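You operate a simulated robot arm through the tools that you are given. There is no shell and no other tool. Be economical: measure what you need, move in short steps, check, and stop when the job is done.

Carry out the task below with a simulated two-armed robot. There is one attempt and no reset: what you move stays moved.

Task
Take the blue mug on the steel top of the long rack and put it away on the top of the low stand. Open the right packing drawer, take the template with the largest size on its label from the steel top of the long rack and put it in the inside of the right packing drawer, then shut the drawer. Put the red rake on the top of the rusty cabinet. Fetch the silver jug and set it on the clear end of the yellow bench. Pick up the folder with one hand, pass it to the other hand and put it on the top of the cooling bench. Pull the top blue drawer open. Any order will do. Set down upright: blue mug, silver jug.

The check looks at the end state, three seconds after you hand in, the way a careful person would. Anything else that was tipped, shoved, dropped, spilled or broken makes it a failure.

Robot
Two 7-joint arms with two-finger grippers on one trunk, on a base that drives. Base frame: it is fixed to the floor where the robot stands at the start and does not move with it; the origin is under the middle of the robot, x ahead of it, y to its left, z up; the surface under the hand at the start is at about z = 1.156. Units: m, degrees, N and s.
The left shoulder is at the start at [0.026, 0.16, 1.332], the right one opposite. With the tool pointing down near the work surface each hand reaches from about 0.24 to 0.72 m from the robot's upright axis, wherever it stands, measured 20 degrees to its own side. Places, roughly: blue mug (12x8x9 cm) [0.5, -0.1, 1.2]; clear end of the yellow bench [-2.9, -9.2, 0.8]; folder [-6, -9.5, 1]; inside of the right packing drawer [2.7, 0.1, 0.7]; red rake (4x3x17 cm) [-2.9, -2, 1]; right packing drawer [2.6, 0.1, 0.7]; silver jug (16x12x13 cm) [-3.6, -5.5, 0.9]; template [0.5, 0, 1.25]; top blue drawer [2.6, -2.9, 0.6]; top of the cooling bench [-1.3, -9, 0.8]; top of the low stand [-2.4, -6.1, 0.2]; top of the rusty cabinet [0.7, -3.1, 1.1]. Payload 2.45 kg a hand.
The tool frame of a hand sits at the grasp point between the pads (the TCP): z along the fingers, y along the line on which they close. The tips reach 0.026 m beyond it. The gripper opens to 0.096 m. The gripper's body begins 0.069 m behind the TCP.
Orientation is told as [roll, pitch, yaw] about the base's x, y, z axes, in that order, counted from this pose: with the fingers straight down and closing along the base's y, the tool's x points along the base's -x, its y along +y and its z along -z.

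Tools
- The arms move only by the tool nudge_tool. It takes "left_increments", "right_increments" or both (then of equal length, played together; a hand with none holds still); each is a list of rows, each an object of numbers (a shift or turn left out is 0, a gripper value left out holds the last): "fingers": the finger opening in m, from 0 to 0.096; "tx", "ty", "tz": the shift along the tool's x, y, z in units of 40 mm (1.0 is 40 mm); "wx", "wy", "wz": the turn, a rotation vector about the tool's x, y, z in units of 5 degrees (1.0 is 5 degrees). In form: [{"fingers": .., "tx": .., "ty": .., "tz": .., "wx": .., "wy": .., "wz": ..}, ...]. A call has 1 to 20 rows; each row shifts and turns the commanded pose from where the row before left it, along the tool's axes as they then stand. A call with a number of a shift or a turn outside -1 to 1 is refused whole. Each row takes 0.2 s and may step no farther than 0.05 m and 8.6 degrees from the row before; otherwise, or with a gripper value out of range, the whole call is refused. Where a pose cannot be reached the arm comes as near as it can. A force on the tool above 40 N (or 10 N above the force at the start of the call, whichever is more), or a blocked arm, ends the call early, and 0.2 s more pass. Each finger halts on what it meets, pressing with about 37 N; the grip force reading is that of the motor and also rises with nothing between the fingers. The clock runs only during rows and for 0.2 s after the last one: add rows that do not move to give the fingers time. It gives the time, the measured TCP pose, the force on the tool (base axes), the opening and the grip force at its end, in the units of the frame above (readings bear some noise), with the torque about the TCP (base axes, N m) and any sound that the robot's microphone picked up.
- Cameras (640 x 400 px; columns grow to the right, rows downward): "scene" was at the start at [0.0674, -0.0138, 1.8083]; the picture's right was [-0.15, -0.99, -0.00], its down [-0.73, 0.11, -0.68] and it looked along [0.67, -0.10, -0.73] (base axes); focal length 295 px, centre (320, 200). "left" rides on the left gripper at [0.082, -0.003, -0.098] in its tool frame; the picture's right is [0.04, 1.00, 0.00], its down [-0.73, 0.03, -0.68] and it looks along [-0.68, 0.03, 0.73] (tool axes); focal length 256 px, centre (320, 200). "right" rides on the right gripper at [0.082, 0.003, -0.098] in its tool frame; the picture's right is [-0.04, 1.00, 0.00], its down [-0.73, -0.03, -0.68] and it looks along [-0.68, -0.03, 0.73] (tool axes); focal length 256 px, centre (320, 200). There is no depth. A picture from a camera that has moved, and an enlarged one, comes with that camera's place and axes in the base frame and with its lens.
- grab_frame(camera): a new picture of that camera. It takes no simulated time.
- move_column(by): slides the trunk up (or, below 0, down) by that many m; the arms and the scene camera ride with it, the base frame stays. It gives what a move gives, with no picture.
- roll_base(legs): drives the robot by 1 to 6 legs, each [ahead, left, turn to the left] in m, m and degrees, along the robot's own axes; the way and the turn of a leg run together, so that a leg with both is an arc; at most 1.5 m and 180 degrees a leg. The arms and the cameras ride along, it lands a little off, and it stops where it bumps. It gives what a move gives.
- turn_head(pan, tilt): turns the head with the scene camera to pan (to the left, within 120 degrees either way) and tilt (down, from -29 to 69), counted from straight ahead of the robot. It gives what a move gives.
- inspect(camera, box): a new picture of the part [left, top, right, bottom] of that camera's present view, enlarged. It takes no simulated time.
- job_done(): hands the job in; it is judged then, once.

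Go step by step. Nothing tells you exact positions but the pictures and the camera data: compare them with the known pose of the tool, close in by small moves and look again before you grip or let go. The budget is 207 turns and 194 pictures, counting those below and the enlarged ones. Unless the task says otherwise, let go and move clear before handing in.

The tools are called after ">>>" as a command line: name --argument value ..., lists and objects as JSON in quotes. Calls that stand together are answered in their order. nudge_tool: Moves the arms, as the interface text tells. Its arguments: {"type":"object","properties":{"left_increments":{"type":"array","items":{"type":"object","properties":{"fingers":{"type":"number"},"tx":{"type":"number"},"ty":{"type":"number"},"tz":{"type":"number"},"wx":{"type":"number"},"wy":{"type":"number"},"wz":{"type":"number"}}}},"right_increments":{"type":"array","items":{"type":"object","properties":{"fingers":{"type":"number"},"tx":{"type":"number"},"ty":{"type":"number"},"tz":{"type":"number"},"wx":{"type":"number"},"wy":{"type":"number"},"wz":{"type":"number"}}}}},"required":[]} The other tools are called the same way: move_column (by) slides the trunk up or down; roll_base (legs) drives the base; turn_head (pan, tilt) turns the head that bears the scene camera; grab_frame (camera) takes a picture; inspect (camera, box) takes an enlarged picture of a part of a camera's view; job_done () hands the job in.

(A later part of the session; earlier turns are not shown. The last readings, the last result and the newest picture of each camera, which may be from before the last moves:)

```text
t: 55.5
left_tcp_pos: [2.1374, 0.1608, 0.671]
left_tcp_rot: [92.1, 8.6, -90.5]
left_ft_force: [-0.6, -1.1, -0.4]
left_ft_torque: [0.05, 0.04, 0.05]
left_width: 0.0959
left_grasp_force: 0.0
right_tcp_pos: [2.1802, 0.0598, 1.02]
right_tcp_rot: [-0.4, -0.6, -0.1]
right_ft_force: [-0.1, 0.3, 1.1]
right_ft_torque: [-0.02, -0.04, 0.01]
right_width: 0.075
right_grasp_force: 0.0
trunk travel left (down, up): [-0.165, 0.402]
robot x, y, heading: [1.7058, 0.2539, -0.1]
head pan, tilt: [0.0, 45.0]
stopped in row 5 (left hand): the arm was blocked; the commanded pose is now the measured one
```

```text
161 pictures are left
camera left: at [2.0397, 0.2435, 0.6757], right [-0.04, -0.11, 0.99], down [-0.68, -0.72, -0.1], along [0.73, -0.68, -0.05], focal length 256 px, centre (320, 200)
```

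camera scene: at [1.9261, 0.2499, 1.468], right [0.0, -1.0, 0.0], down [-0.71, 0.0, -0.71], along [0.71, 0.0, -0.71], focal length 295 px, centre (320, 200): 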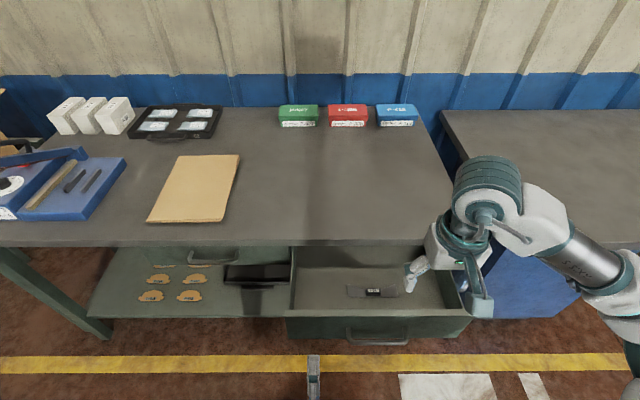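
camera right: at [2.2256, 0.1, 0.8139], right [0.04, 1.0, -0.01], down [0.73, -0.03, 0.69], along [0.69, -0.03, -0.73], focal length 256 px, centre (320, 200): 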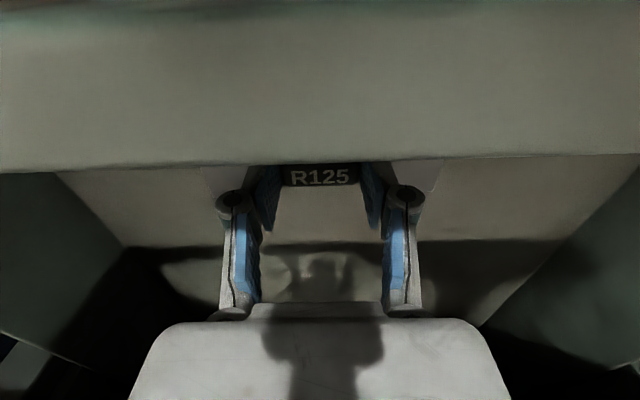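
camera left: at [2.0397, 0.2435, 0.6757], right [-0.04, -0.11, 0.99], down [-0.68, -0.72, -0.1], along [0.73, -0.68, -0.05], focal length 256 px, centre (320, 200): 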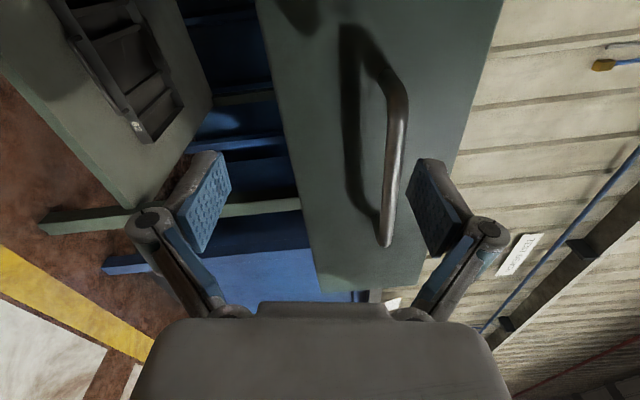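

The left arm got cramped and tilted slightly. I back the base off and shift so the hand lines up with the handle, then straighten it.

>>> roll_base --legs '[[-0.13, -0.055, 0]]'

>>> nudge_tool --left_increments '[{"tz": 0.5, "wz": -0.86}, {"tz": 0.5, "wz": -0.86}, {"ty": 0.6, "tz": 0.3}, {"ty": 0.6, "tz": 0.3}]'

>>> grab_frame --camera "left"

>>> grab_frame --camera "scene"

```text
t: 56.8
left_tcp_pos: [2.0073, 0.117, 0.6748]
left_tcp_rot: [92.1, 7.7, -90.5]
left_ft_force: [0.1, -0.4, 0.7]
left_ft_torque: [-0.03, 0.02, -0.06]
left_width: 0.0961
left_grasp_force: 0.0
right_tcp_pos: [2.05, 0.0225, 1.0261]
right_tcp_rot: [-1.1, -0.9, -0.1]
right_ft_force: [-0.7, 1.0, 0.0]
right_ft_torque: [-0.08, -0.03, -0.01]
right_width: 0.0751
right_grasp_force: 0.2
trunk travel left (down, up): [-0.165, 0.402]
robot x, y, heading: [1.5736, 0.2062, -0.5]
head pan, tilt: [0.0, 45.0]
```

```text
t: 57.8
left_tcp_pos: [2.0636, 0.1022, 0.7272]
left_tcp_rot: [92.5, 0.3, -90.8]
left_ft_force: [0.3, -0.7, 0.6]
left_ft_torque: [0.0, 0.01, 0.02]
left_width: 0.0963
left_grasp_force: 0.0
right_tcp_pos: [2.0427, 0.0011, 1.0267]
right_tcp_rot: [-0.2, -1.2, -0.2]
right_ft_force: [0.2, 0.5, -0.8]
right_ft_torque: [0.01, -0.01, 0.02]
right_width: 0.075
right_grasp_force: 0.0
trunk travel left (down, up): [-0.165, 0.402]
robot x, y, heading: [1.5729, 0.2005, -0.2]
head pan, tilt: [0.0, 45.0]
```

```text
160 pictures are left
camera left: at [1.9665, 0.1852, 0.7201], right [-0.04, 0.04, 1.0], down [-0.69, -0.72, 0.0], along [0.72, -0.69, 0.06], focal length 256 px, centre (320, 200)
```

left: 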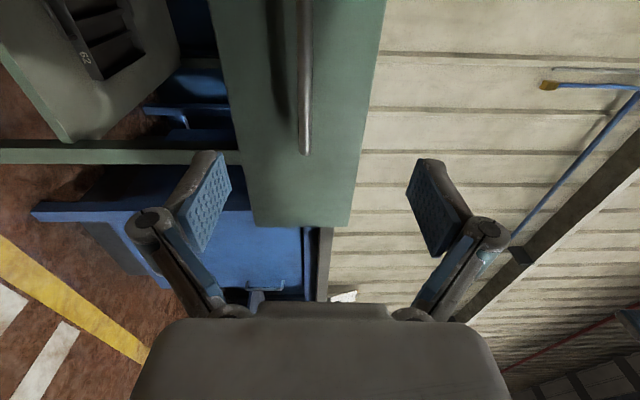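

```text
159 pictures are left
camera scene: at [1.7981, 0.1949, 1.4675], right [0.0, -1.0, 0.0], down [-0.71, 0.0, -0.7], along [0.7, 0.0, -0.71], focal length 295 px, centre (320, 200)
```

scene: 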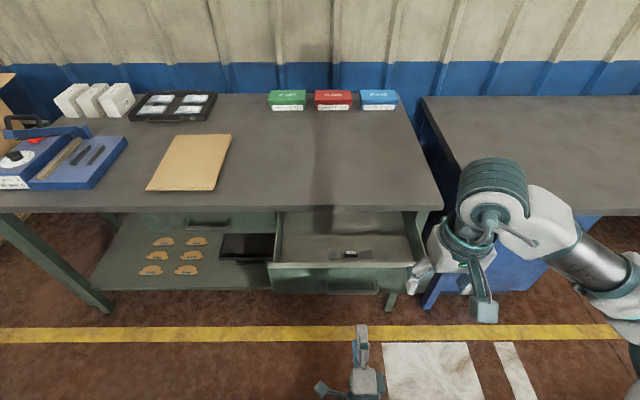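

Bar at x ≈ 2.194, z ≈ 0.72. I advance, grip it and push.

>>> nudge_tool --left_increments '[{"ty": -0.15, "tz": 0.8, "wx": 0.45}, {"tz": 0.8}, {"tz": 0.8}, {"tz": 0.75}, {"fingers": 0}, {"fingers": 0}, {"fingers": 0}, {"fingers": 0}, {"fingers": 0}]'

>>> inspect --camera "scene" --box '[260, 190, 460, 360]'

```text
t: 59.8
left_tcp_pos: [2.1905, 0.1066, 0.7209]
left_tcp_rot: [89.9, 0.0, -90.7]
left_ft_force: [-0.9, 7.9, -21.8]
left_ft_torque: [-0.14, -0.04, 1.1]
left_width: 0.0102
left_grasp_force: 37.6
right_tcp_pos: [2.0447, 0.0066, 1.0263]
right_tcp_rot: [-0.3, -1.2, -0.1]
right_ft_force: [-0.4, -0.5, 0.0]
right_ft_torque: [0.01, 0.0, 0.03]
right_width: 0.075
right_grasp_force: 0.1
trunk travel left (down, up): [-0.165, 0.402]
robot x, y, heading: [1.5757, 0.2035, -0.0]
head pan, tilt: [0.0, 45.0]
```

```text
2.35 times, centred on (360, 275) of scene
camera zoom: at [1.8028, 0.1998, 1.4665], right [0.0, -1.0, 0.0], down [-0.71, 0.0, -0.7], along [0.7, 0.0, -0.71], focal length 694 px, centre (226, 24)
```

zoom: 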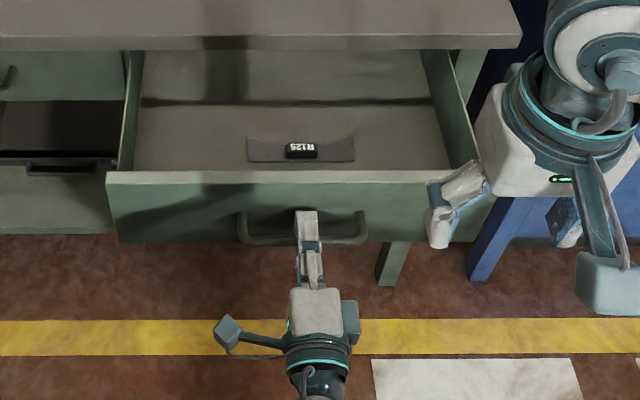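

>>> nudge_tool --left_increments '[{"tz": 0.7}, {"tz": 0.8}, {"tz": 0.8}, {"tz": 0.8}, {"tz": 0.8}, {"tz": 0.8}, {"tz": 0.5}, {"tz": 0.3}, {"tz": 0.2}]'

>>> inspect --camera "scene" --box '[200, 170, 460, 360]'

```text
t: 61.8
left_tcp_pos: [2.3784, 0.1064, 0.7191]
left_tcp_rot: [89.5, 0.1, -91.1]
left_ft_force: [-1.0, -4.5, -34.8]
left_ft_torque: [-0.16, -0.1, 0.82]
left_width: 0.0102
left_grasp_force: 37.3
left hand out of reach, approached as far as the arm can: row 6, 7, 8, 9
right_tcp_pos: [2.0465, 0.0018, 1.0237]
right_tcp_rot: [-0.1, -1.1, -0.1]
right_ft_force: [-0.1, -0.2, -1.5]
right_ft_torque: [-0.06, -0.01, -0.02]
right_width: 0.0751
right_grasp_force: 0.0
trunk travel left (down, up): [-0.165, 0.402]
robot x, y, heading: [1.5767, 0.2026, -0.3]
head pan, tilt: [0.0, 45.0]
```

```text
2.11 times, centred on (330, 265) of scene
camera zoom: at [1.8094, 0.1943, 1.4651], right [0.0, -1.0, 0.0], down [-0.72, 0.01, -0.7], along [0.7, 0.0, -0.72], focal length 621 px, centre (299, 63)
```

zoom: 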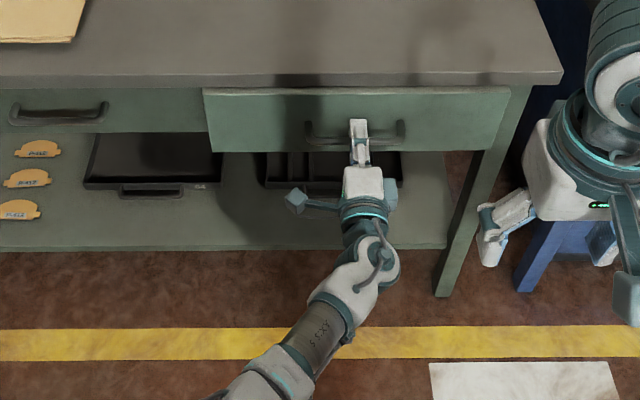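

About 4 cm remain; I push the rest with the base.

>>> roll_base --legs '[[0.045, 0, 0]]'

>>> inspect --camera "scene" --box '[200, 170, 460, 360]'

```text
t: 62.6
left_tcp_pos: [2.3781, 0.106, 0.7202]
left_tcp_rot: [89.4, -0.3, -91.2]
left_ft_force: [0.0, -5.8, -17.4]
left_ft_torque: [0.3, -0.13, 1.02]
left_width: 0.0106
left_grasp_force: 37.7
right_tcp_pos: [2.0351, 0.01, 1.0367]
right_tcp_rot: [-0.7, -2.1, -0.1]
right_ft_force: [0.3, -2.4, 0.1]
right_ft_torque: [0.0, -0.04, 0.01]
right_width: 0.0751
right_grasp_force: 0.1
trunk travel left (down, up): [-0.165, 0.402]
robot x, y, heading: [1.5844, 0.2048, -0.2]
head pan, tilt: [0.0, 45.0]
stopped in leg 1: the force on the tool passed its limit at 48 N (the readings are from after the stop); the commanded pose is now the measured one
```

```text
2.11 times, centred on (330, 265) of scene
camera zoom: at [1.8099, 0.1958, 1.4669], right [0.0, -1.0, 0.0], down [-0.71, 0.01, -0.7], along [0.7, 0.0, -0.71], focal length 621 px, centre (299, 63)
```

zoom: 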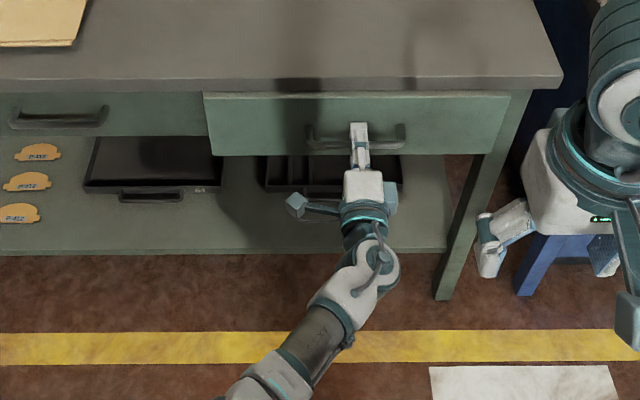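

The push tripped the force limit. I let go, back the hand off, drive nearer, and push again from a better reach.

>>> nudge_tool --left_increments '[{"fingers": 0.096}, {"fingers": 0.096}, {"fingers": 0.096}, {"tz": -1}, {"tz": -1}, {"tz": -1}, {"tz": -1}]'

>>> roll_base --legs '[[0.11, -0.03, 0]]'

>>> grab_frame --camera "left"

```text
t: 64.2
left_tcp_pos: [2.2151, 0.1121, 0.7277]
left_tcp_rot: [89.9, -0.2, -91.2]
left_ft_force: [-0.2, 0.1, 1.0]
left_ft_torque: [-0.05, 0.0, -0.01]
left_width: 0.0959
left_grasp_force: 0.0
right_tcp_pos: [2.0356, 0.0092, 1.0352]
right_tcp_rot: [-0.5, -2.3, -0.1]
right_ft_force: [-0.2, 0.6, 0.6]
right_ft_torque: [-0.03, 0.01, -0.02]
right_width: 0.0749
right_grasp_force: 0.0
trunk travel left (down, up): [-0.165, 0.402]
robot x, y, heading: [1.5849, 0.2027, -0.1]
head pan, tilt: [0.0, 45.0]
```

```text
t: 65.4
left_tcp_pos: [2.3276, 0.0903, 0.7257]
left_tcp_rot: [89.8, -0.6, -91.2]
left_ft_force: [0.3, 0.0, 1.0]
left_ft_torque: [0.02, -0.03, -0.02]
left_width: 0.096
left_grasp_force: 0.1
right_tcp_pos: [2.1466, -0.0107, 1.0368]
right_tcp_rot: [-1.0, -2.1, 0.0]
right_ft_force: [0.5, 0.6, -1.0]
right_ft_torque: [0.01, -0.01, 0.01]
right_width: 0.0752
right_grasp_force: 0.1
trunk travel left (down, up): [-0.165, 0.402]
robot x, y, heading: [1.6918, 0.1714, -0.2]
head pan, tilt: [0.0, 45.0]
```

```text
155 pictures are left
camera left: at [2.2296, 0.173, 0.7225], right [0.0, 0.05, 1.0], down [-0.69, -0.72, 0.04], along [0.72, -0.69, 0.03], focal length 256 px, centre (320, 200)
```

left: 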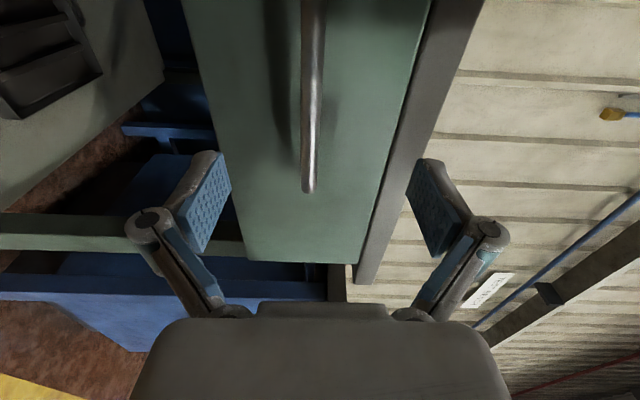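

>>> nudge_tool --left_increments '[{"ty": -0.16, "tx": 0.4}, {"tz": 0.65}, {"tz": 0.65}, {"fingers": 0}, {"fingers": 0}, {"fingers": 0}, {"fingers": 0}, {"fingers": 0}, {"tz": 0.4}, {"tz": 0.4}, {"tz": 0.3}]'

>>> inspect --camera "scene" --box '[160, 170, 420, 360]'

```text
t: 67.8
left_tcp_pos: [2.4182, 0.0973, 0.7199]
left_tcp_rot: [89.9, -0.2, -91.2]
left_ft_force: [-31.8, -0.5, -10.4]
left_ft_torque: [0.23, 0.0, 0.0]
left_width: 0.0109
left_grasp_force: 38.2
right_tcp_pos: [2.1403, -0.0182, 1.0372]
right_tcp_rot: [-0.6, -2.5, 0.0]
right_ft_force: [0.2, 0.2, 0.6]
right_ft_torque: [0.0, 0.04, 0.02]
right_width: 0.0747
right_grasp_force: 0.0
trunk travel left (down, up): [-0.165, 0.402]
robot x, y, heading: [1.6913, 0.1717, -0.3]
head pan, tilt: [0.0, 45.0]
```

```text
2.11 times, centred on (290, 265) of scene
camera zoom: at [1.9138, 0.1691, 1.4676], right [0.0, -1.0, 0.0], down [-0.71, 0.0, -0.7], along [0.7, 0.0, -0.71], focal length 621 px, centre (383, 63)
```

zoom: 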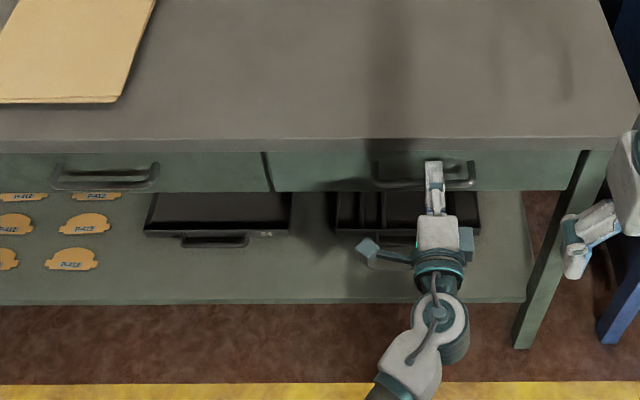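

The drawer is flush shut. I release, back off, and drive along the aisle toward the blue drawers.

>>> nudge_tool --left_increments '[{"fingers": 0.096, "tz": -0.1}, {"fingers": 0.096}, {"fingers": 0.096}, {"tz": -1}, {"tz": -1}, {"tz": -1}, {"tz": -1}]'

>>> roll_base --legs '[[-0.12, 0, 0], [0, -1.4, 0]]'

>>> turn_head --pan -40 --tilt 35

>>> grab_frame --camera "scene"

```text
t: 69.4
left_tcp_pos: [2.2543, 0.102, 0.7244]
left_tcp_rot: [90.1, -0.3, -91.2]
left_ft_force: [0.2, 0.1, 0.7]
left_ft_torque: [0.02, 0.03, 0.01]
left_width: 0.0961
left_grasp_force: 0.0
right_tcp_pos: [2.1424, -0.0181, 1.0371]
right_tcp_rot: [-0.7, -2.4, 0.0]
right_ft_force: [-0.8, -0.4, -0.8]
right_ft_torque: [0.02, 0.0, -0.02]
right_width: 0.075
right_grasp_force: 0.0
trunk travel left (down, up): [-0.165, 0.402]
robot x, y, heading: [1.6909, 0.1716, -0.1]
head pan, tilt: [0.0, 45.0]
```

```text
t: 77.2
left_tcp_pos: [2.1319, -1.2857, 0.7224]
left_tcp_rot: [90.1, -0.3, -91.0]
left_ft_force: [0.0, 0.3, 0.5]
left_ft_torque: [-0.01, 0.01, -0.01]
left_width: 0.096
left_grasp_force: 0.0
right_tcp_pos: [2.019, -1.4061, 1.0363]
right_tcp_rot: [-0.7, -2.4, 0.1]
right_ft_force: [0.3, 0.4, -0.2]
right_ft_torque: [0.0, 0.0, 0.02]
right_width: 0.0749
right_grasp_force: 0.0
trunk travel left (down, up): [-0.165, 0.402]
robot x, y, heading: [1.5698, -1.219, -0.1]
head pan, tilt: [0.0, 45.0]
```

```text
t: 78.2
left_tcp_pos: [2.1297, -1.2874, 0.7244]
left_tcp_rot: [90.2, -0.2, -91.0]
left_ft_force: [0.1, -0.2, -0.1]
left_ft_torque: [0.01, 0.01, 0.02]
left_width: 0.0962
left_grasp_force: 0.1
right_tcp_pos: [2.0153, -1.4073, 1.0393]
right_tcp_rot: [-0.7, -2.6, 0.1]
right_ft_force: [0.4, 0.0, 0.2]
right_ft_torque: [0.0, 0.02, -0.03]
right_width: 0.0751
right_grasp_force: 0.0
trunk travel left (down, up): [-0.165, 0.402]
robot x, y, heading: [1.5672, -1.2174, -0.1]
head pan, tilt: [-40.0, 35.0]
```

```text
153 pictures are left
camera scene: at [1.7781, -1.2777, 1.4823], right [-0.64, -0.77, 0.0], down [-0.44, 0.37, -0.82], along [0.62, -0.53, -0.58], focal length 295 px, centre (320, 200)
```

scene: 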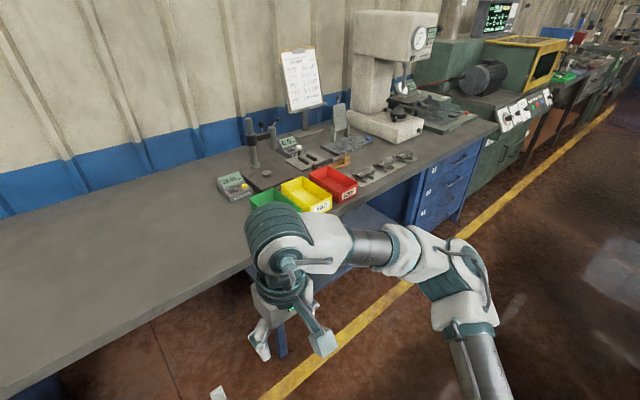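

The blue drawer stack is ahead on the right; I continue sideways to it.

>>> roll_base --legs '[[0, -1.45, 0]]'

>>> turn_head --pan -10 --tilt 45

>>> grab_frame --camera "scene"

>>> grab_frame --camera "left"

```text
t: 85.5
left_tcp_pos: [2.1178, -2.75, 0.7242]
left_tcp_rot: [90.2, -0.3, -91.8]
left_ft_force: [-0.3, -0.2, 0.3]
left_ft_torque: [0.0, -0.02, 0.01]
left_width: 0.0958
left_grasp_force: 0.1
right_tcp_pos: [2.0026, -2.8682, 1.0399]
right_tcp_rot: [-0.7, -2.6, -0.6]
right_ft_force: [-0.3, -0.6, -0.1]
right_ft_torque: [-0.03, -0.02, 0.03]
right_width: 0.0749
right_grasp_force: 0.0
trunk travel left (down, up): [-0.165, 0.402]
robot x, y, heading: [1.5573, -2.6758, -0.9]
head pan, tilt: [-40.0, 35.0]
```

```text
t: 86.4
left_tcp_pos: [2.1164, -2.7508, 0.7273]
left_tcp_rot: [90.4, -0.2, -91.8]
left_ft_force: [-0.3, -0.7, 0.1]
left_ft_torque: [0.0, 0.02, -0.02]
left_width: 0.0962
left_grasp_force: 0.0
right_tcp_pos: [1.9984, -2.8683, 1.041]
right_tcp_rot: [-0.7, -2.8, -0.7]
right_ft_force: [-0.3, -0.5, -0.5]
right_ft_torque: [0.01, 0.01, 0.02]
right_width: 0.0749
right_grasp_force: 0.1
trunk travel left (down, up): [-0.165, 0.402]
robot x, y, heading: [1.5577, -2.6728, -0.9]
head pan, tilt: [-10.0, 45.0]
```

```text
152 pictures are left
camera scene: at [1.7792, -2.6945, 1.4675], right [-0.19, -0.98, 0.0], down [-0.7, 0.14, -0.7], along [0.69, -0.13, -0.71], focal length 295 px, centre (320, 200)
```

scene: 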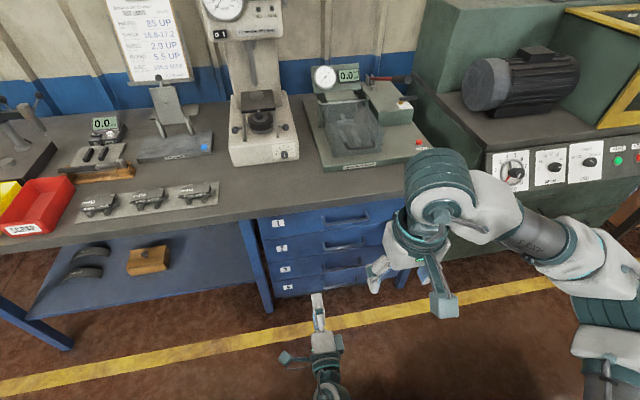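

```text
151 pictures are left
camera left: at [2.0191, -2.6655, 0.7225], right [-0.01, 0.05, 1.0], down [-0.7, -0.71, 0.03], along [0.71, -0.7, 0.04], focal length 256 px, centre (320, 200)
```

left: 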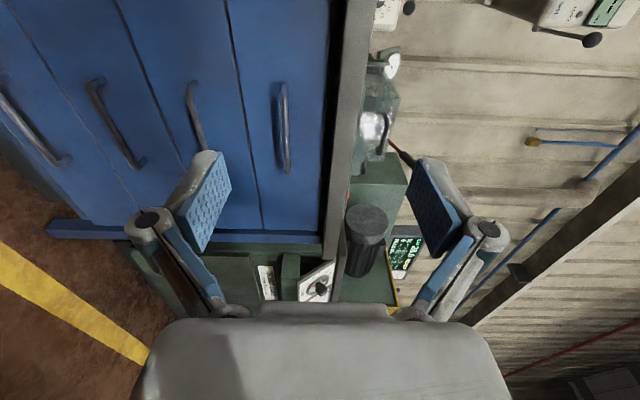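

The top blue drawer's handle is about (2.43, -2.91, 0.67). I shift the base right and lower the left hand to it.

>>> roll_base --legs '[[0, -0.155, 0.9]]'

>>> nudge_tool --left_increments '[{"ty": -0.7, "tz": 0.5}, {"ty": -0.7, "tz": 0.5}, {"tz": 0.9}, {"tz": 0.9}, {"tz": 0.9}]'

>>> grab_frame --camera "left"

>>> grab_frame --camera "scene"

```text
t: 87.8
left_tcp_pos: [2.1143, -2.8895, 0.7281]
left_tcp_rot: [90.4, -0.8, -91.1]
left_ft_force: [0.3, -0.3, -0.7]
left_ft_torque: [0.01, -0.03, -0.02]
left_width: 0.0964
left_grasp_force: 0.0
right_tcp_pos: [1.9996, -3.0056, 1.0434]
right_tcp_rot: [-1.4, -2.8, 0.1]
right_ft_force: [0.7, -0.2, 1.4]
right_ft_torque: [0.0, -0.02, -0.03]
right_width: 0.0751
right_grasp_force: 0.0
trunk travel left (down, up): [-0.165, 0.402]
robot x, y, heading: [1.554, -2.8232, -0.2]
head pan, tilt: [-10.0, 45.0]
```

```text
t: 89.0
left_tcp_pos: [2.2633, -2.9073, 0.6718]
left_tcp_rot: [90.6, 0.4, -91.0]
left_ft_force: [0.6, -0.2, 0.2]
left_ft_torque: [0.0, -0.01, 0.01]
left_width: 0.0958
left_grasp_force: 0.1
right_tcp_pos: [1.9965, -3.026, 1.0411]
right_tcp_rot: [-0.3, -3.0, 0.1]
right_ft_force: [0.9, 0.9, 0.0]
right_ft_torque: [-0.01, -0.01, -0.01]
right_width: 0.075
right_grasp_force: 0.0
trunk travel left (down, up): [-0.165, 0.402]
robot x, y, heading: [1.5567, -2.824, -0.2]
head pan, tilt: [-10.0, 45.0]
```

```text
150 pictures are left
camera left: at [2.1648, -2.8244, 0.668], right [-0.01, 0.04, 1.0], down [-0.69, -0.72, 0.02], along [0.72, -0.69, 0.03], focal length 256 px, centre (320, 200)
```

left: 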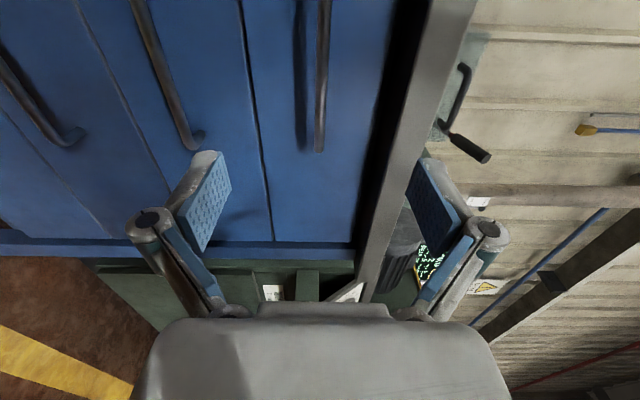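

```text
149 pictures are left
camera scene: at [1.7804, -2.8632, 1.4667], right [-0.18, -0.98, -0.01], down [-0.7, 0.13, -0.7], along [0.69, -0.11, -0.71], focal length 295 px, centre (320, 200)
```

scene: 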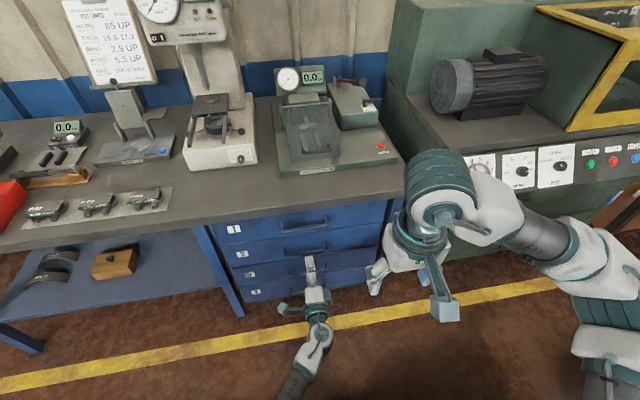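

Well aligned with the top drawer's bar (about x 2.435, z 0.678). I advance and grip.

>>> nudge_tool --left_increments '[{"ty": 0.13, "tz": 0.9}, {"tz": 0.9}, {"tz": 0.9}]'

>>> grab_frame --camera "left"

>>> inspect --camera "scene" --box '[220, 180, 380, 280]'

```text
t: 89.8
left_tcp_pos: [2.35, -2.9018, 0.6887]
left_tcp_rot: [90.7, 0.3, -91.1]
left_ft_force: [0.2, 0.0, -0.6]
left_ft_torque: [0.0, 0.0, 0.03]
left_width: 0.0963
left_grasp_force: 0.0
left hand out of reach, approached as far as the arm can: row 3
right_tcp_pos: [1.9968, -3.0282, 1.0404]
right_tcp_rot: [-0.2, -3.1, 0.1]
right_ft_force: [-0.8, 0.4, 0.1]
right_ft_torque: [0.02, -0.01, 0.01]
right_width: 0.075
right_grasp_force: 0.0
trunk travel left (down, up): [-0.165, 0.402]
robot x, y, heading: [1.5551, -2.828, -0.2]
head pan, tilt: [-10.0, 45.0]
```

```text
148 pictures are left
camera left: at [2.2532, -2.8188, 0.6852], right [-0.01, 0.03, 1.0], down [-0.69, -0.72, 0.02], along [0.72, -0.69, 0.03], focal length 256 px, centre (320, 200)
```

left: 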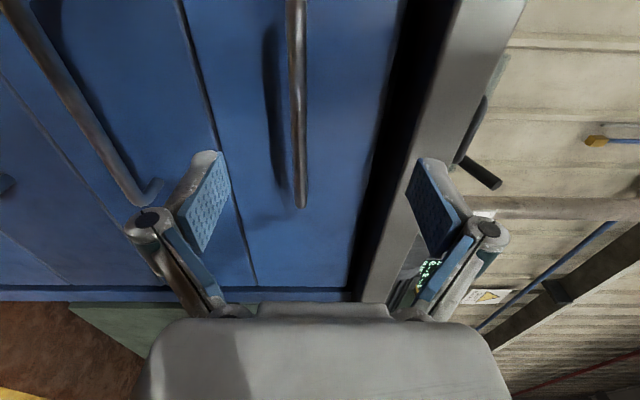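

```text
4.00 times, centred on (300, 230) of scene
camera zoom: at [1.7802, -2.8633, 1.4667], right [-0.18, -0.98, -0.01], down [-0.7, 0.13, -0.7], along [0.69, -0.11, -0.71], focal length 1179 px, centre (400, 80)
```

zoom: 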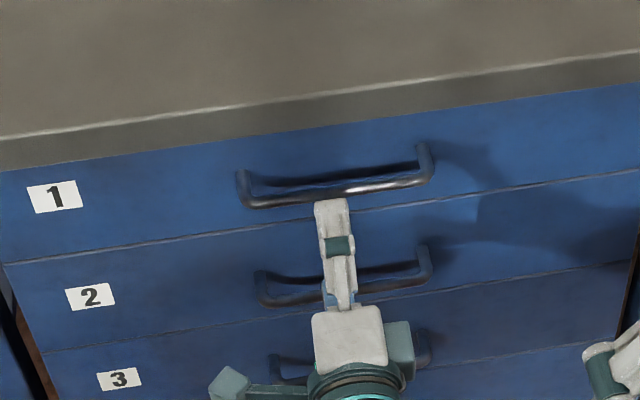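

Out of reach by a little; I back the hand slightly, lower it, and drive 10 cm nearer.

>>> nudge_tool --left_increments '[{"ty": -0.33, "tz": -0.8}, {"tz": -0.8}]'

>>> roll_base --legs '[[0.1, 0, 0]]'

>>> grab_frame --camera "left"

```text
t: 90.4
left_tcp_pos: [2.2831, -2.9014, 0.6777]
left_tcp_rot: [90.6, 0.4, -91.1]
left_ft_force: [0.8, -0.4, 0.5]
left_ft_torque: [-0.04, 0.07, 0.03]
left_width: 0.096
left_grasp_force: 0.0
right_tcp_pos: [1.9956, -3.0316, 1.0403]
right_tcp_rot: [0.0, -3.2, 0.0]
right_ft_force: [0.0, 0.1, -0.3]
right_ft_torque: [0.04, 0.05, 0.03]
right_width: 0.0748
right_grasp_force: 0.0
trunk travel left (down, up): [-0.165, 0.402]
robot x, y, heading: [1.5574, -2.8273, -0.3]
head pan, tilt: [-10.0, 45.0]
```

```text
t: 91.6
left_tcp_pos: [2.3841, -2.889, 0.678]
left_tcp_rot: [90.7, -0.1, -90.8]
left_ft_force: [0.4, -0.5, 0.2]
left_ft_torque: [-0.03, -0.04, -0.04]
left_width: 0.096
left_grasp_force: 0.1
right_tcp_pos: [2.0971, -3.0151, 1.0431]
right_tcp_rot: [-0.7, -2.9, 0.4]
right_ft_force: [0.6, 0.9, -0.1]
right_ft_torque: [-0.07, 0.04, -0.02]
right_width: 0.0751
right_grasp_force: 0.0
trunk travel left (down, up): [-0.165, 0.402]
robot x, y, heading: [1.6578, -2.8264, -0.2]
head pan, tilt: [-10.0, 45.0]
```

```text
146 pictures are left
camera left: at [2.2862, -2.8056, 0.6723], right [-0.01, 0.04, 1.0], down [-0.69, -0.72, 0.03], along [0.72, -0.69, 0.04], focal length 256 px, centre (320, 200)
```

left: 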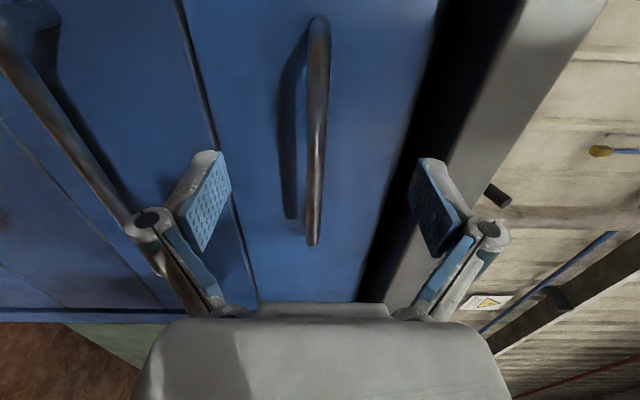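

>>> nudge_tool --left_increments '[{"tx": -0.4, "tz": 0.6}, {"tz": 0.55}, {"fingers": 0}, {"fingers": 0}, {"fingers": 0}, {"fingers": 0}, {"fingers": 0}]'

>>> inspect --camera "scene" --box '[200, 180, 440, 330]'

```text
t: 93.2
left_tcp_pos: [2.4285, -2.9054, 0.6754]
left_tcp_rot: [90.5, -0.4, -91.0]
left_ft_force: [-16.9, -2.0, -24.0]
left_ft_torque: [0.32, -0.03, 0.8]
left_width: 0.0107
left_grasp_force: 37.3
right_tcp_pos: [2.094, -3.0113, 1.0437]
right_tcp_rot: [-0.9, -3.1, 0.3]
right_ft_force: [-0.5, 0.4, -0.5]
right_ft_torque: [0.0, -0.01, -0.01]
right_width: 0.075
right_grasp_force: 0.1
trunk travel left (down, up): [-0.165, 0.402]
robot x, y, heading: [1.656, -2.8273, 0.1]
head pan, tilt: [-10.0, 45.0]
```

```text
2.67 times, centred on (320, 255) of scene
camera zoom: at [1.8842, -2.8426, 1.4661], right [-0.17, -0.98, 0.0], down [-0.7, 0.12, -0.7], along [0.69, -0.12, -0.71], focal length 786 px, centre (320, 53)
```

zoom: 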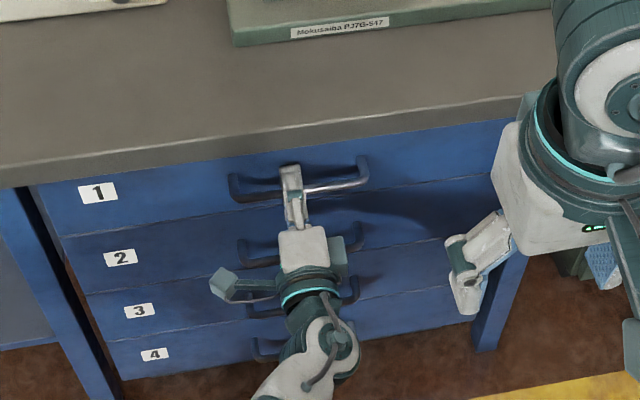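

Held. I pull the top blue drawer out.

>>> nudge_tool --left_increments '[{"tz": -0.7, "tx": -0.015}, {"tz": -0.8, "tx": -0.015}, {"tz": -0.8, "tx": -0.015}, {"tz": -0.8, "tx": -0.015}, {"tz": -0.8, "tx": -0.015}, {"tz": -0.8, "tx": -0.015}, {"tz": -0.8, "tx": -0.015}]'

>>> inspect --camera "scene" --box '[160, 160, 440, 350]'

```text
t: 94.8
left_tcp_pos: [2.2055, -2.9049, 0.6755]
left_tcp_rot: [90.5, -0.3, -90.8]
left_ft_force: [-5.4, 3.9, -28.7]
left_ft_torque: [0.14, 0.04, 0.06]
left_width: 0.0107
left_grasp_force: 37.7
right_tcp_pos: [2.0921, -3.0118, 1.0451]
right_tcp_rot: [-0.8, -3.4, 0.3]
right_ft_force: [-0.2, 0.0, 0.6]
right_ft_torque: [0.01, -0.03, 0.02]
right_width: 0.0749
right_grasp_force: 0.0
trunk travel left (down, up): [-0.165, 0.402]
robot x, y, heading: [1.6585, -2.8258, 0.0]
head pan, tilt: [-10.0, 45.0]
```

```text
2.11 times, centred on (300, 255) of scene
camera zoom: at [1.8801, -2.8425, 1.467], right [-0.17, -0.98, 0.0], down [-0.7, 0.12, -0.7], along [0.69, -0.12, -0.71], focal length 621 px, centre (362, 84)
```

zoom: 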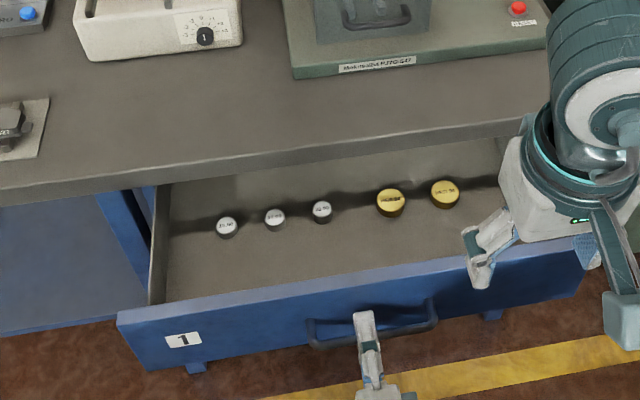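

It's out 22 cm, with weights standing inside. I draw it a bit further, slowly, then let go and back off.

>>> nudge_tool --left_increments '[{"tz": -0.3}, {"tz": -0.35}, {"tz": -0.35}, {"tz": -0.3}, {"fingers": 0.096}, {"fingers": 0.096}, {"fingers": 0.096}, {"tz": -0.7}, {"tz": -0.7}, {"tz": -0.7}]'

>>> roll_base --legs '[[-0.25, 0, 0]]'

>>> turn_head --pan 0 --tilt 40

>>> grab_frame --camera "scene"

>>> turn_head --pan -110 --tilt 35

>>> grab_frame --camera "scene"

>>> turn_head --pan 110 --tilt 35

>>> grab_frame --camera "scene"

```text
t: 97.0
left_tcp_pos: [2.0696, -2.9017, 0.6771]
left_tcp_rot: [90.9, -0.2, -91.0]
left_ft_force: [0.5, 0.6, 0.2]
left_ft_torque: [-0.01, 0.04, 0.01]
left_width: 0.0959
left_grasp_force: 0.1
right_tcp_pos: [2.0918, -3.0125, 1.0441]
right_tcp_rot: [-0.7, -3.3, 0.3]
right_ft_force: [-0.2, 0.0, 0.0]
right_ft_torque: [0.02, -0.02, 0.0]
right_width: 0.0751
right_grasp_force: 0.1
trunk travel left (down, up): [-0.165, 0.402]
robot x, y, heading: [1.6552, -2.8281, -0.1]
head pan, tilt: [-10.0, 45.0]
```

```text
t: 98.8
left_tcp_pos: [1.8191, -2.904, 0.6769]
left_tcp_rot: [91.0, -0.4, -91.0]
left_ft_force: [-0.4, -0.1, 0.6]
left_ft_torque: [-0.01, 0.01, -0.03]
left_width: 0.096
left_grasp_force: 0.0
right_tcp_pos: [1.8397, -3.0126, 1.0457]
right_tcp_rot: [-0.8, -3.4, 0.3]
right_ft_force: [-0.4, 0.5, 1.1]
right_ft_torque: [0.01, 0.0, -0.02]
right_width: 0.0749
right_grasp_force: 0.1
trunk travel left (down, up): [-0.165, 0.402]
robot x, y, heading: [1.4051, -2.8264, -0.0]
head pan, tilt: [-10.0, 45.0]
```

```text
t: 99.5
left_tcp_pos: [1.8168, -2.9029, 0.6784]
left_tcp_rot: [91.0, -0.3, -91.0]
left_ft_force: [-0.2, -0.6, 0.5]
left_ft_torque: [-0.03, 0.0, -0.01]
left_width: 0.096
left_grasp_force: 0.1
right_tcp_pos: [1.8392, -3.0123, 1.0477]
right_tcp_rot: [-1.0, -3.4, 0.3]
right_ft_force: [-0.7, 0.1, 0.4]
right_ft_torque: [0.0, 0.01, -0.04]
right_width: 0.0751
right_grasp_force: 0.0
trunk travel left (down, up): [-0.165, 0.402]
robot x, y, heading: [1.4064, -2.8268, 0.2]
head pan, tilt: [0.0, 40.0]
```

```text
143 pictures are left
camera scene: at [1.6324, -2.8291, 1.4749], right [0.0, -1.0, 0.0], down [-0.65, 0.0, -0.76], along [0.76, 0.0, -0.65], focal length 295 px, centre (320, 200)
```

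scene: 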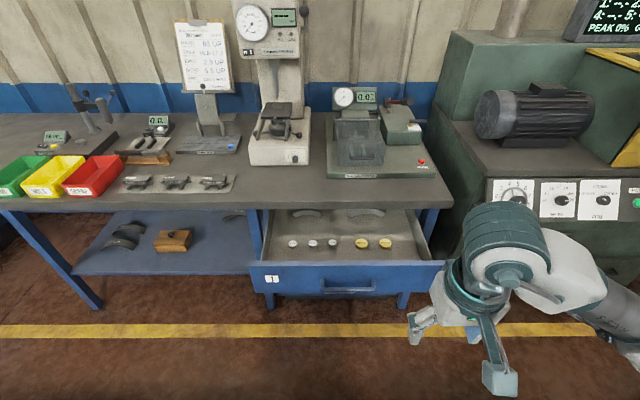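

```text
t: 101.4
left_tcp_pos: [1.817, -2.9026, 0.6773]
left_tcp_rot: [91.1, -0.5, -90.9]
left_ft_force: [0.1, -1.1, 0.3]
left_ft_torque: [-0.05, -0.01, 0.02]
left_width: 0.0961
left_grasp_force: 0.1
right_tcp_pos: [1.8386, -3.0118, 1.046]
right_tcp_rot: [-0.9, -3.4, 0.3]
right_ft_force: [-0.6, 0.0, 0.6]
right_ft_torque: [-0.03, 0.03, -0.02]
right_width: 0.0749
right_grasp_force: 0.0
trunk travel left (down, up): [-0.165, 0.402]
robot x, y, heading: [1.4085, -2.8308, 0.1]
head pan, tilt: [-110.0, 35.0]
```

```text
142 pictures are left
camera scene: at [1.5172, -2.9118, 1.4828], right [-0.94, 0.34, 0.0], down [0.19, 0.54, -0.82], along [-0.28, -0.77, -0.57], focal length 295 px, centre (320, 200)
```

scene: 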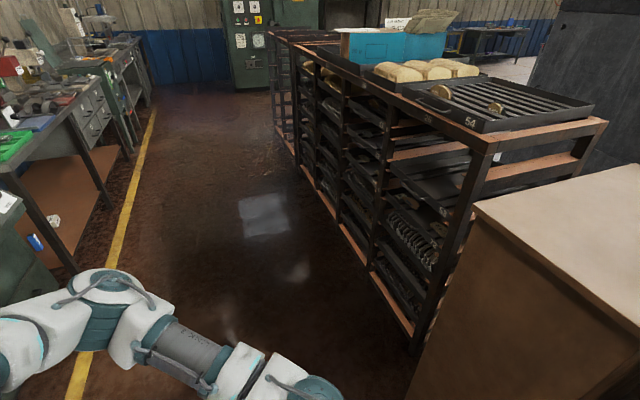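

```text
t: 104.5
left_tcp_pos: [1.8168, -2.903, 0.6778]
left_tcp_rot: [91.1, -0.4, -91.0]
left_ft_force: [0.0, 0.5, -0.3]
left_ft_torque: [-0.01, 0.0, 0.02]
left_width: 0.0959
left_grasp_force: 0.0
right_tcp_pos: [1.8383, -3.0125, 1.0478]
right_tcp_rot: [-0.9, -3.4, 0.3]
right_ft_force: [-0.7, -1.1, -0.2]
right_ft_torque: [-0.02, -0.02, 0.01]
right_width: 0.075
right_grasp_force: 0.1
trunk travel left (down, up): [-0.165, 0.402]
robot x, y, heading: [1.4066, -2.8278, 0.1]
head pan, tilt: [110.0, 35.0]
```

```text
141 pictures are left
camera scene: at [1.5172, -2.7461, 1.4831], right [0.94, 0.34, 0.0], down [0.19, -0.54, -0.82], along [-0.28, 0.77, -0.57], focal length 295 px, centre (320, 200)
```

scene: 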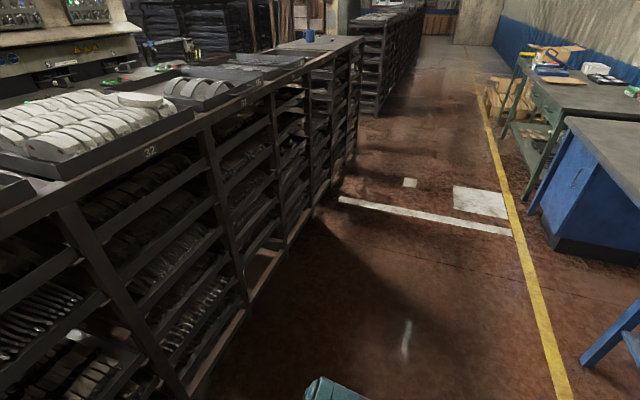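

The blue drawer is open and its weights stand. Next the mug: I raise the trunk, turn the left hand back down, and return through the gap to the rack's front.

>>> move_column --by 0.4

>>> nudge_tool --left_increments '[{"wx": 0.98, "wy": 0.98, "wz": -0.98}, {"wx": 0.98, "wy": 0.98, "wz": -0.98}, {"wx": 0.98, "wy": 0.98, "wz": -0.98}, {"wx": 0.98, "wy": 0.98, "wz": -0.98}, {"wx": 0.98, "wy": 0.98, "wz": -0.98}, {"wx": 0.98, "wy": 0.98, "wz": -0.98}, {"wx": 0.98, "wy": 0.98, "wz": -0.98}, {"wx": 0.98, "wy": 0.98, "wz": -0.98}, {"wx": 0.98, "wy": 0.98, "wz": -0.98}, {"wx": 0.98, "wy": 0.98, "wz": -0.98}, {"wx": 0.98, "wy": 0.98, "wz": -0.98}, {"wx": 0.98, "wy": 0.98, "wz": -0.98}, {"wx": 0.98, "wy": 0.98, "wz": -0.98}, {"wx": 0.98, "wy": 0.98, "wz": -0.98}, {"tz": -0.9, "ty": 0.5}, {"tz": -0.9, "ty": 0.5}, {"tz": -0.9, "ty": 0.5}, {"tz": -0.9, "ty": 0.5}, {"tz": -0.9, "ty": 0.5}, {"tz": -0.9, "ty": 0.5}]'

>>> roll_base --legs '[[0.1, 1.45, 0], [0.05, 1.45, 0], [0, 0.9, 0]]'

>>> turn_head --pan 0 --tilt 45

>>> grab_frame --camera "scene"

```text
t: 108.4
left_tcp_pos: [1.8176, -2.9025, 1.0779]
left_tcp_rot: [90.9, -0.4, -91.0]
left_ft_force: [-0.7, -0.3, -0.2]
left_ft_torque: [0.0, 0.0, 0.03]
left_width: 0.0961
left_grasp_force: 0.0
right_tcp_pos: [1.8392, -3.0131, 1.4474]
right_tcp_rot: [-0.9, -3.5, 0.3]
right_ft_force: [-0.6, -0.8, -0.1]
right_ft_torque: [0.03, 0.01, -0.01]
right_width: 0.0748
right_grasp_force: 0.0
trunk travel left (down, up): [-0.565, 0.002]
robot x, y, heading: [1.4053, -2.8274, 0.2]
head pan, tilt: [110.0, 35.0]
```

```text
t: 109.3
left_tcp_pos: [1.8186, -2.8438, 1.0362]
left_tcp_rot: [74.9, -5.9, -72.4]
left_ft_force: [0.6, -0.7, 0.0]
left_ft_torque: [-0.01, 0.0, -0.01]
left_width: 0.0959
left_grasp_force: 0.0
right_tcp_pos: [1.8382, -3.0089, 1.4483]
right_tcp_rot: [-1.1, -3.5, 0.4]
right_ft_force: [-0.5, -0.4, 1.2]
right_ft_torque: [-0.01, 0.03, -0.01]
right_width: 0.0747
right_grasp_force: 0.0
trunk travel left (down, up): [-0.565, 0.002]
robot x, y, heading: [1.4067, -2.8278, 0.2]
head pan, tilt: [110.0, 35.0]
stopped in row 4 (left hand): the arm was blocked; the commanded pose is now the measured one
```

```text
t: 127.7
left_tcp_pos: [1.9644, 0.9815, 1.0354]
left_tcp_rot: [74.4, -6.2, -71.8]
left_ft_force: [0.7, -0.9, 0.2]
left_ft_torque: [0.05, 0.02, 0.01]
left_width: 0.096
left_grasp_force: 0.1
right_tcp_pos: [1.9875, 0.8251, 1.4491]
right_tcp_rot: [-1.7, -3.5, 1.3]
right_ft_force: [-0.9, 0.3, 0.0]
right_ft_torque: [-0.03, -0.04, -0.01]
right_width: 0.0751
right_grasp_force: 0.1
trunk travel left (down, up): [-0.565, 0.002]
robot x, y, heading: [1.5545, 0.9871, 0.9]
head pan, tilt: [110.0, 35.0]
```

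```text
t: 129.6
left_tcp_pos: [1.9632, 0.9795, 1.0357]
left_tcp_rot: [74.5, -6.2, -71.7]
left_ft_force: [0.8, 0.5, 0.2]
left_ft_torque: [0.01, -0.02, -0.01]
left_width: 0.096
left_grasp_force: 0.1
right_tcp_pos: [1.9857, 0.8218, 1.4517]
right_tcp_rot: [-1.5, -3.6, 1.4]
right_ft_force: [-0.2, -0.3, -0.5]
right_ft_torque: [-0.01, 0.02, -0.02]
right_width: 0.075
right_grasp_force: 0.0
trunk travel left (down, up): [-0.565, 0.002]
robot x, y, heading: [1.5539, 0.9878, 0.9]
head pan, tilt: [0.0, 45.0]
```

```text
140 pictures are left
camera scene: at [1.6212, 0.9845, 1.876], right [0.01, -1.0, 0.0], down [-0.71, -0.01, -0.71], along [0.71, 0.01, -0.71], focal length 295 px, centre (320, 200)
```

scene: 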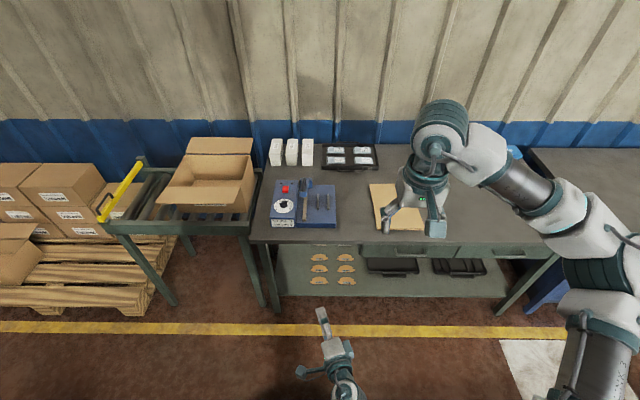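

The left hand was cramped near the body. With free room here I move it forward and up, then turn it down.

>>> nudge_tool --left_increments '[{"ty": 1, "tz": 0.15}, {"ty": 1, "tz": 0.15}, {"ty": 1, "tz": 0.15}, {"ty": 1, "tz": 0.15}, {"ty": 1, "tz": 0.15}, {"ty": 1, "tz": 0.15}, {"ty": 1, "tz": 0.15}, {"ty": 1, "tz": 0.15}, {"ty": 1, "tz": 0.15}]'

>>> nudge_tool --left_increments '[{"wx": 0.98, "wy": 0.98, "wz": -0.98}, {"wx": 0.98, "wy": 0.98, "wz": -0.98}, {"wx": 0.98, "wy": 0.98, "wz": -0.98}, {"wx": 0.98, "wy": 0.98, "wz": -0.98}, {"wx": 0.98, "wy": 0.98, "wz": -0.98}, {"wx": 0.98, "wy": 0.98, "wz": -0.98}, {"wx": 0.98, "wy": 0.98, "wz": -0.98}, {"wx": 0.98, "wy": 0.98, "wz": -0.98}, {"wx": 0.98, "wy": 0.98, "wz": -0.98}, {"wx": 0.98, "wy": 0.98, "wz": -0.98}, {"wx": 0.98, "wy": 0.98, "wz": -0.98}]'

>>> grab_frame --camera "scene"

```text
t: 131.8
left_tcp_pos: [2.0937, 1.0848, 1.3586]
left_tcp_rot: [75.6, -3.4, -69.7]
left_ft_force: [-0.2, 0.2, 0.4]
left_ft_torque: [-0.01, -0.01, -0.01]
left_width: 0.0961
left_grasp_force: 0.0
right_tcp_pos: [1.9813, 0.8276, 1.4521]
right_tcp_rot: [-1.8, -3.9, 1.3]
right_ft_force: [0.7, -0.2, -0.2]
right_ft_torque: [-0.01, 0.02, -0.01]
right_width: 0.0751
right_grasp_force: 0.0
trunk travel left (down, up): [-0.565, 0.002]
robot x, y, heading: [1.5558, 0.9864, 1.0]
head pan, tilt: [0.0, 45.0]
stopped in row 9 (left hand): the arm was blocked; the commanded pose is now the measured one
```

```text
t: 134.2
left_tcp_pos: [2.1963, 1.1195, 1.2995]
left_tcp_rot: [10.2, 0.0, 2.9]
left_ft_force: [0.1, -0.1, -0.2]
left_ft_torque: [0.01, -0.05, -0.03]
left_width: 0.096
left_grasp_force: 0.1
left hand out of reach, approached as far as the arm can: row 4, 5, 6, 7, 8, 9
right_tcp_pos: [1.9824, 0.8176, 1.4525]
right_tcp_rot: [-1.4, -3.7, 1.3]
right_ft_force: [-0.6, 0.2, -0.5]
right_ft_torque: [-0.03, -0.01, 0.0]
right_width: 0.0748
right_grasp_force: 0.0
trunk travel left (down, up): [-0.565, 0.002]
robot x, y, heading: [1.5597, 0.9858, 0.6]
head pan, tilt: [0.0, 45.0]
```

```text
139 pictures are left
camera scene: at [1.6248, 0.9844, 1.8759], right [0.01, -1.0, 0.0], down [-0.71, -0.01, -0.7], along [0.7, 0.01, -0.71], focal length 295 px, centre (320, 200)
```

scene: 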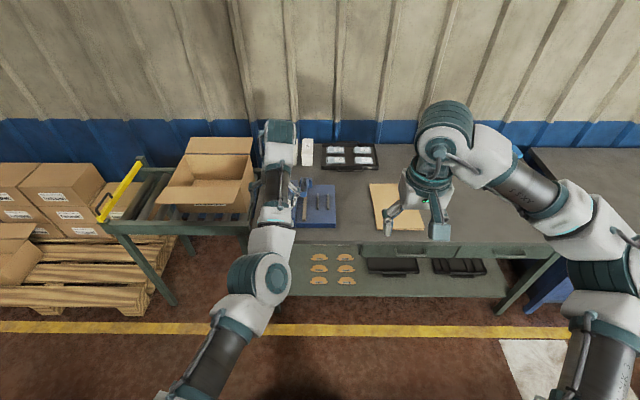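

>>> nudge_tool --left_increments '[{"wx": 0.7, "wz": 0.2, "tx": 0.6, "tz": -0.4}, {"wx": 0.7, "wz": 0.2, "tx": 0.6, "tz": -0.4}, {"wx": 0.6, "tx": 0.6, "tz": -0.4}, {"tx": 0.6, "tz": -0.4}, {"tx": 0.6, "tz": -0.4}, {"tx": 0.6, "tz": -0.4}]' --right_increments '[{"wy": 0.37}, {"wy": 0.37}, {"wx": -0.2}, {}, {}, {}]'

>>> roll_base --legs '[[-1.45, 0, -0.7], [-0.12, 0, 0], [0, -1.0, 0]]'

>>> turn_head --pan -5 --tilt 48

>>> grab_frame --camera "scene"

```text
t: 135.6
left_tcp_pos: [2.1787, 1.1143, 1.4194]
left_tcp_rot: [0.2, 0.2, 0.9]
left_ft_force: [-0.2, 1.1, 0.3]
left_ft_torque: [0.01, -0.02, -0.01]
left_width: 0.0958
left_grasp_force: 0.0
left hand out of reach, approached as far as the arm can: row 1, 2, 3, 4, 5, 6
right_tcp_pos: [1.9817, 0.8196, 1.4517]
right_tcp_rot: [-0.4, -0.1, 1.3]
right_ft_force: [-0.6, -0.1, -0.1]
right_ft_torque: [-0.02, 0.02, -0.01]
right_width: 0.0751
right_grasp_force: 0.1
trunk travel left (down, up): [-0.565, 0.002]
robot x, y, heading: [1.5545, 0.9864, 0.7]
head pan, tilt: [0.0, 45.0]
```

```text
t: 148.4
left_tcp_pos: [0.6158, 0.094, 1.4188]
left_tcp_rot: [0.0, 0.3, -0.1]
left_ft_force: [0.4, -0.4, -0.7]
left_ft_torque: [-0.02, 0.04, 0.0]
left_width: 0.0958
left_grasp_force: 0.0
right_tcp_pos: [0.4124, -0.1965, 1.4523]
right_tcp_rot: [-0.6, -0.1, 0.2]
right_ft_force: [0.0, 0.3, 0.1]
right_ft_torque: [0.01, -0.01, -0.01]
right_width: 0.0749
right_grasp_force: 0.0
trunk travel left (down, up): [-0.565, 0.002]
robot x, y, heading: [-0.0077, -0.0276, -0.3]
head pan, tilt: [0.0, 45.0]
```

```text
t: 149.1
left_tcp_pos: [0.6125, 0.0851, 1.4224]
left_tcp_rot: [0.1, 0.0, -0.2]
left_ft_force: [-0.6, -0.8, 0.0]
left_ft_torque: [0.02, 0.01, 0.0]
left_width: 0.0959
left_grasp_force: 0.1
right_tcp_pos: [0.4086, -0.2036, 1.4537]
right_tcp_rot: [-0.5, -0.3, 0.2]
right_ft_force: [0.7, -1.0, 1.1]
right_ft_torque: [0.03, -0.02, 0.0]
right_width: 0.075
right_grasp_force: 0.1
trunk travel left (down, up): [-0.565, 0.002]
robot x, y, heading: [-0.0076, -0.03, -0.4]
head pan, tilt: [-5.0, 48.0]
```

```text
138 pictures are left
camera scene: at [0.0561, -0.0475, 1.8716], right [-0.09, -1.0, -0.01], down [-0.74, 0.07, -0.67], along [0.66, -0.06, -0.75], focal length 295 px, centre (320, 200)
```

scene: 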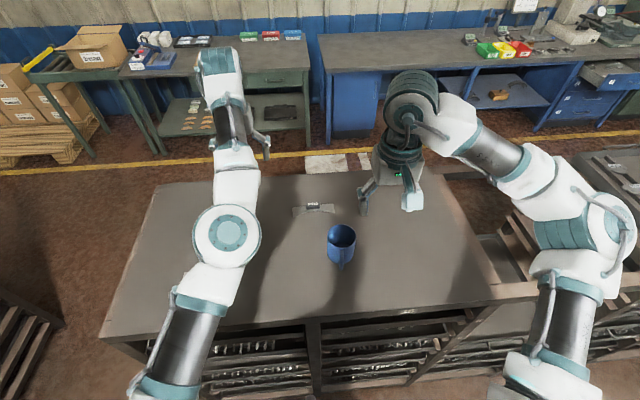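

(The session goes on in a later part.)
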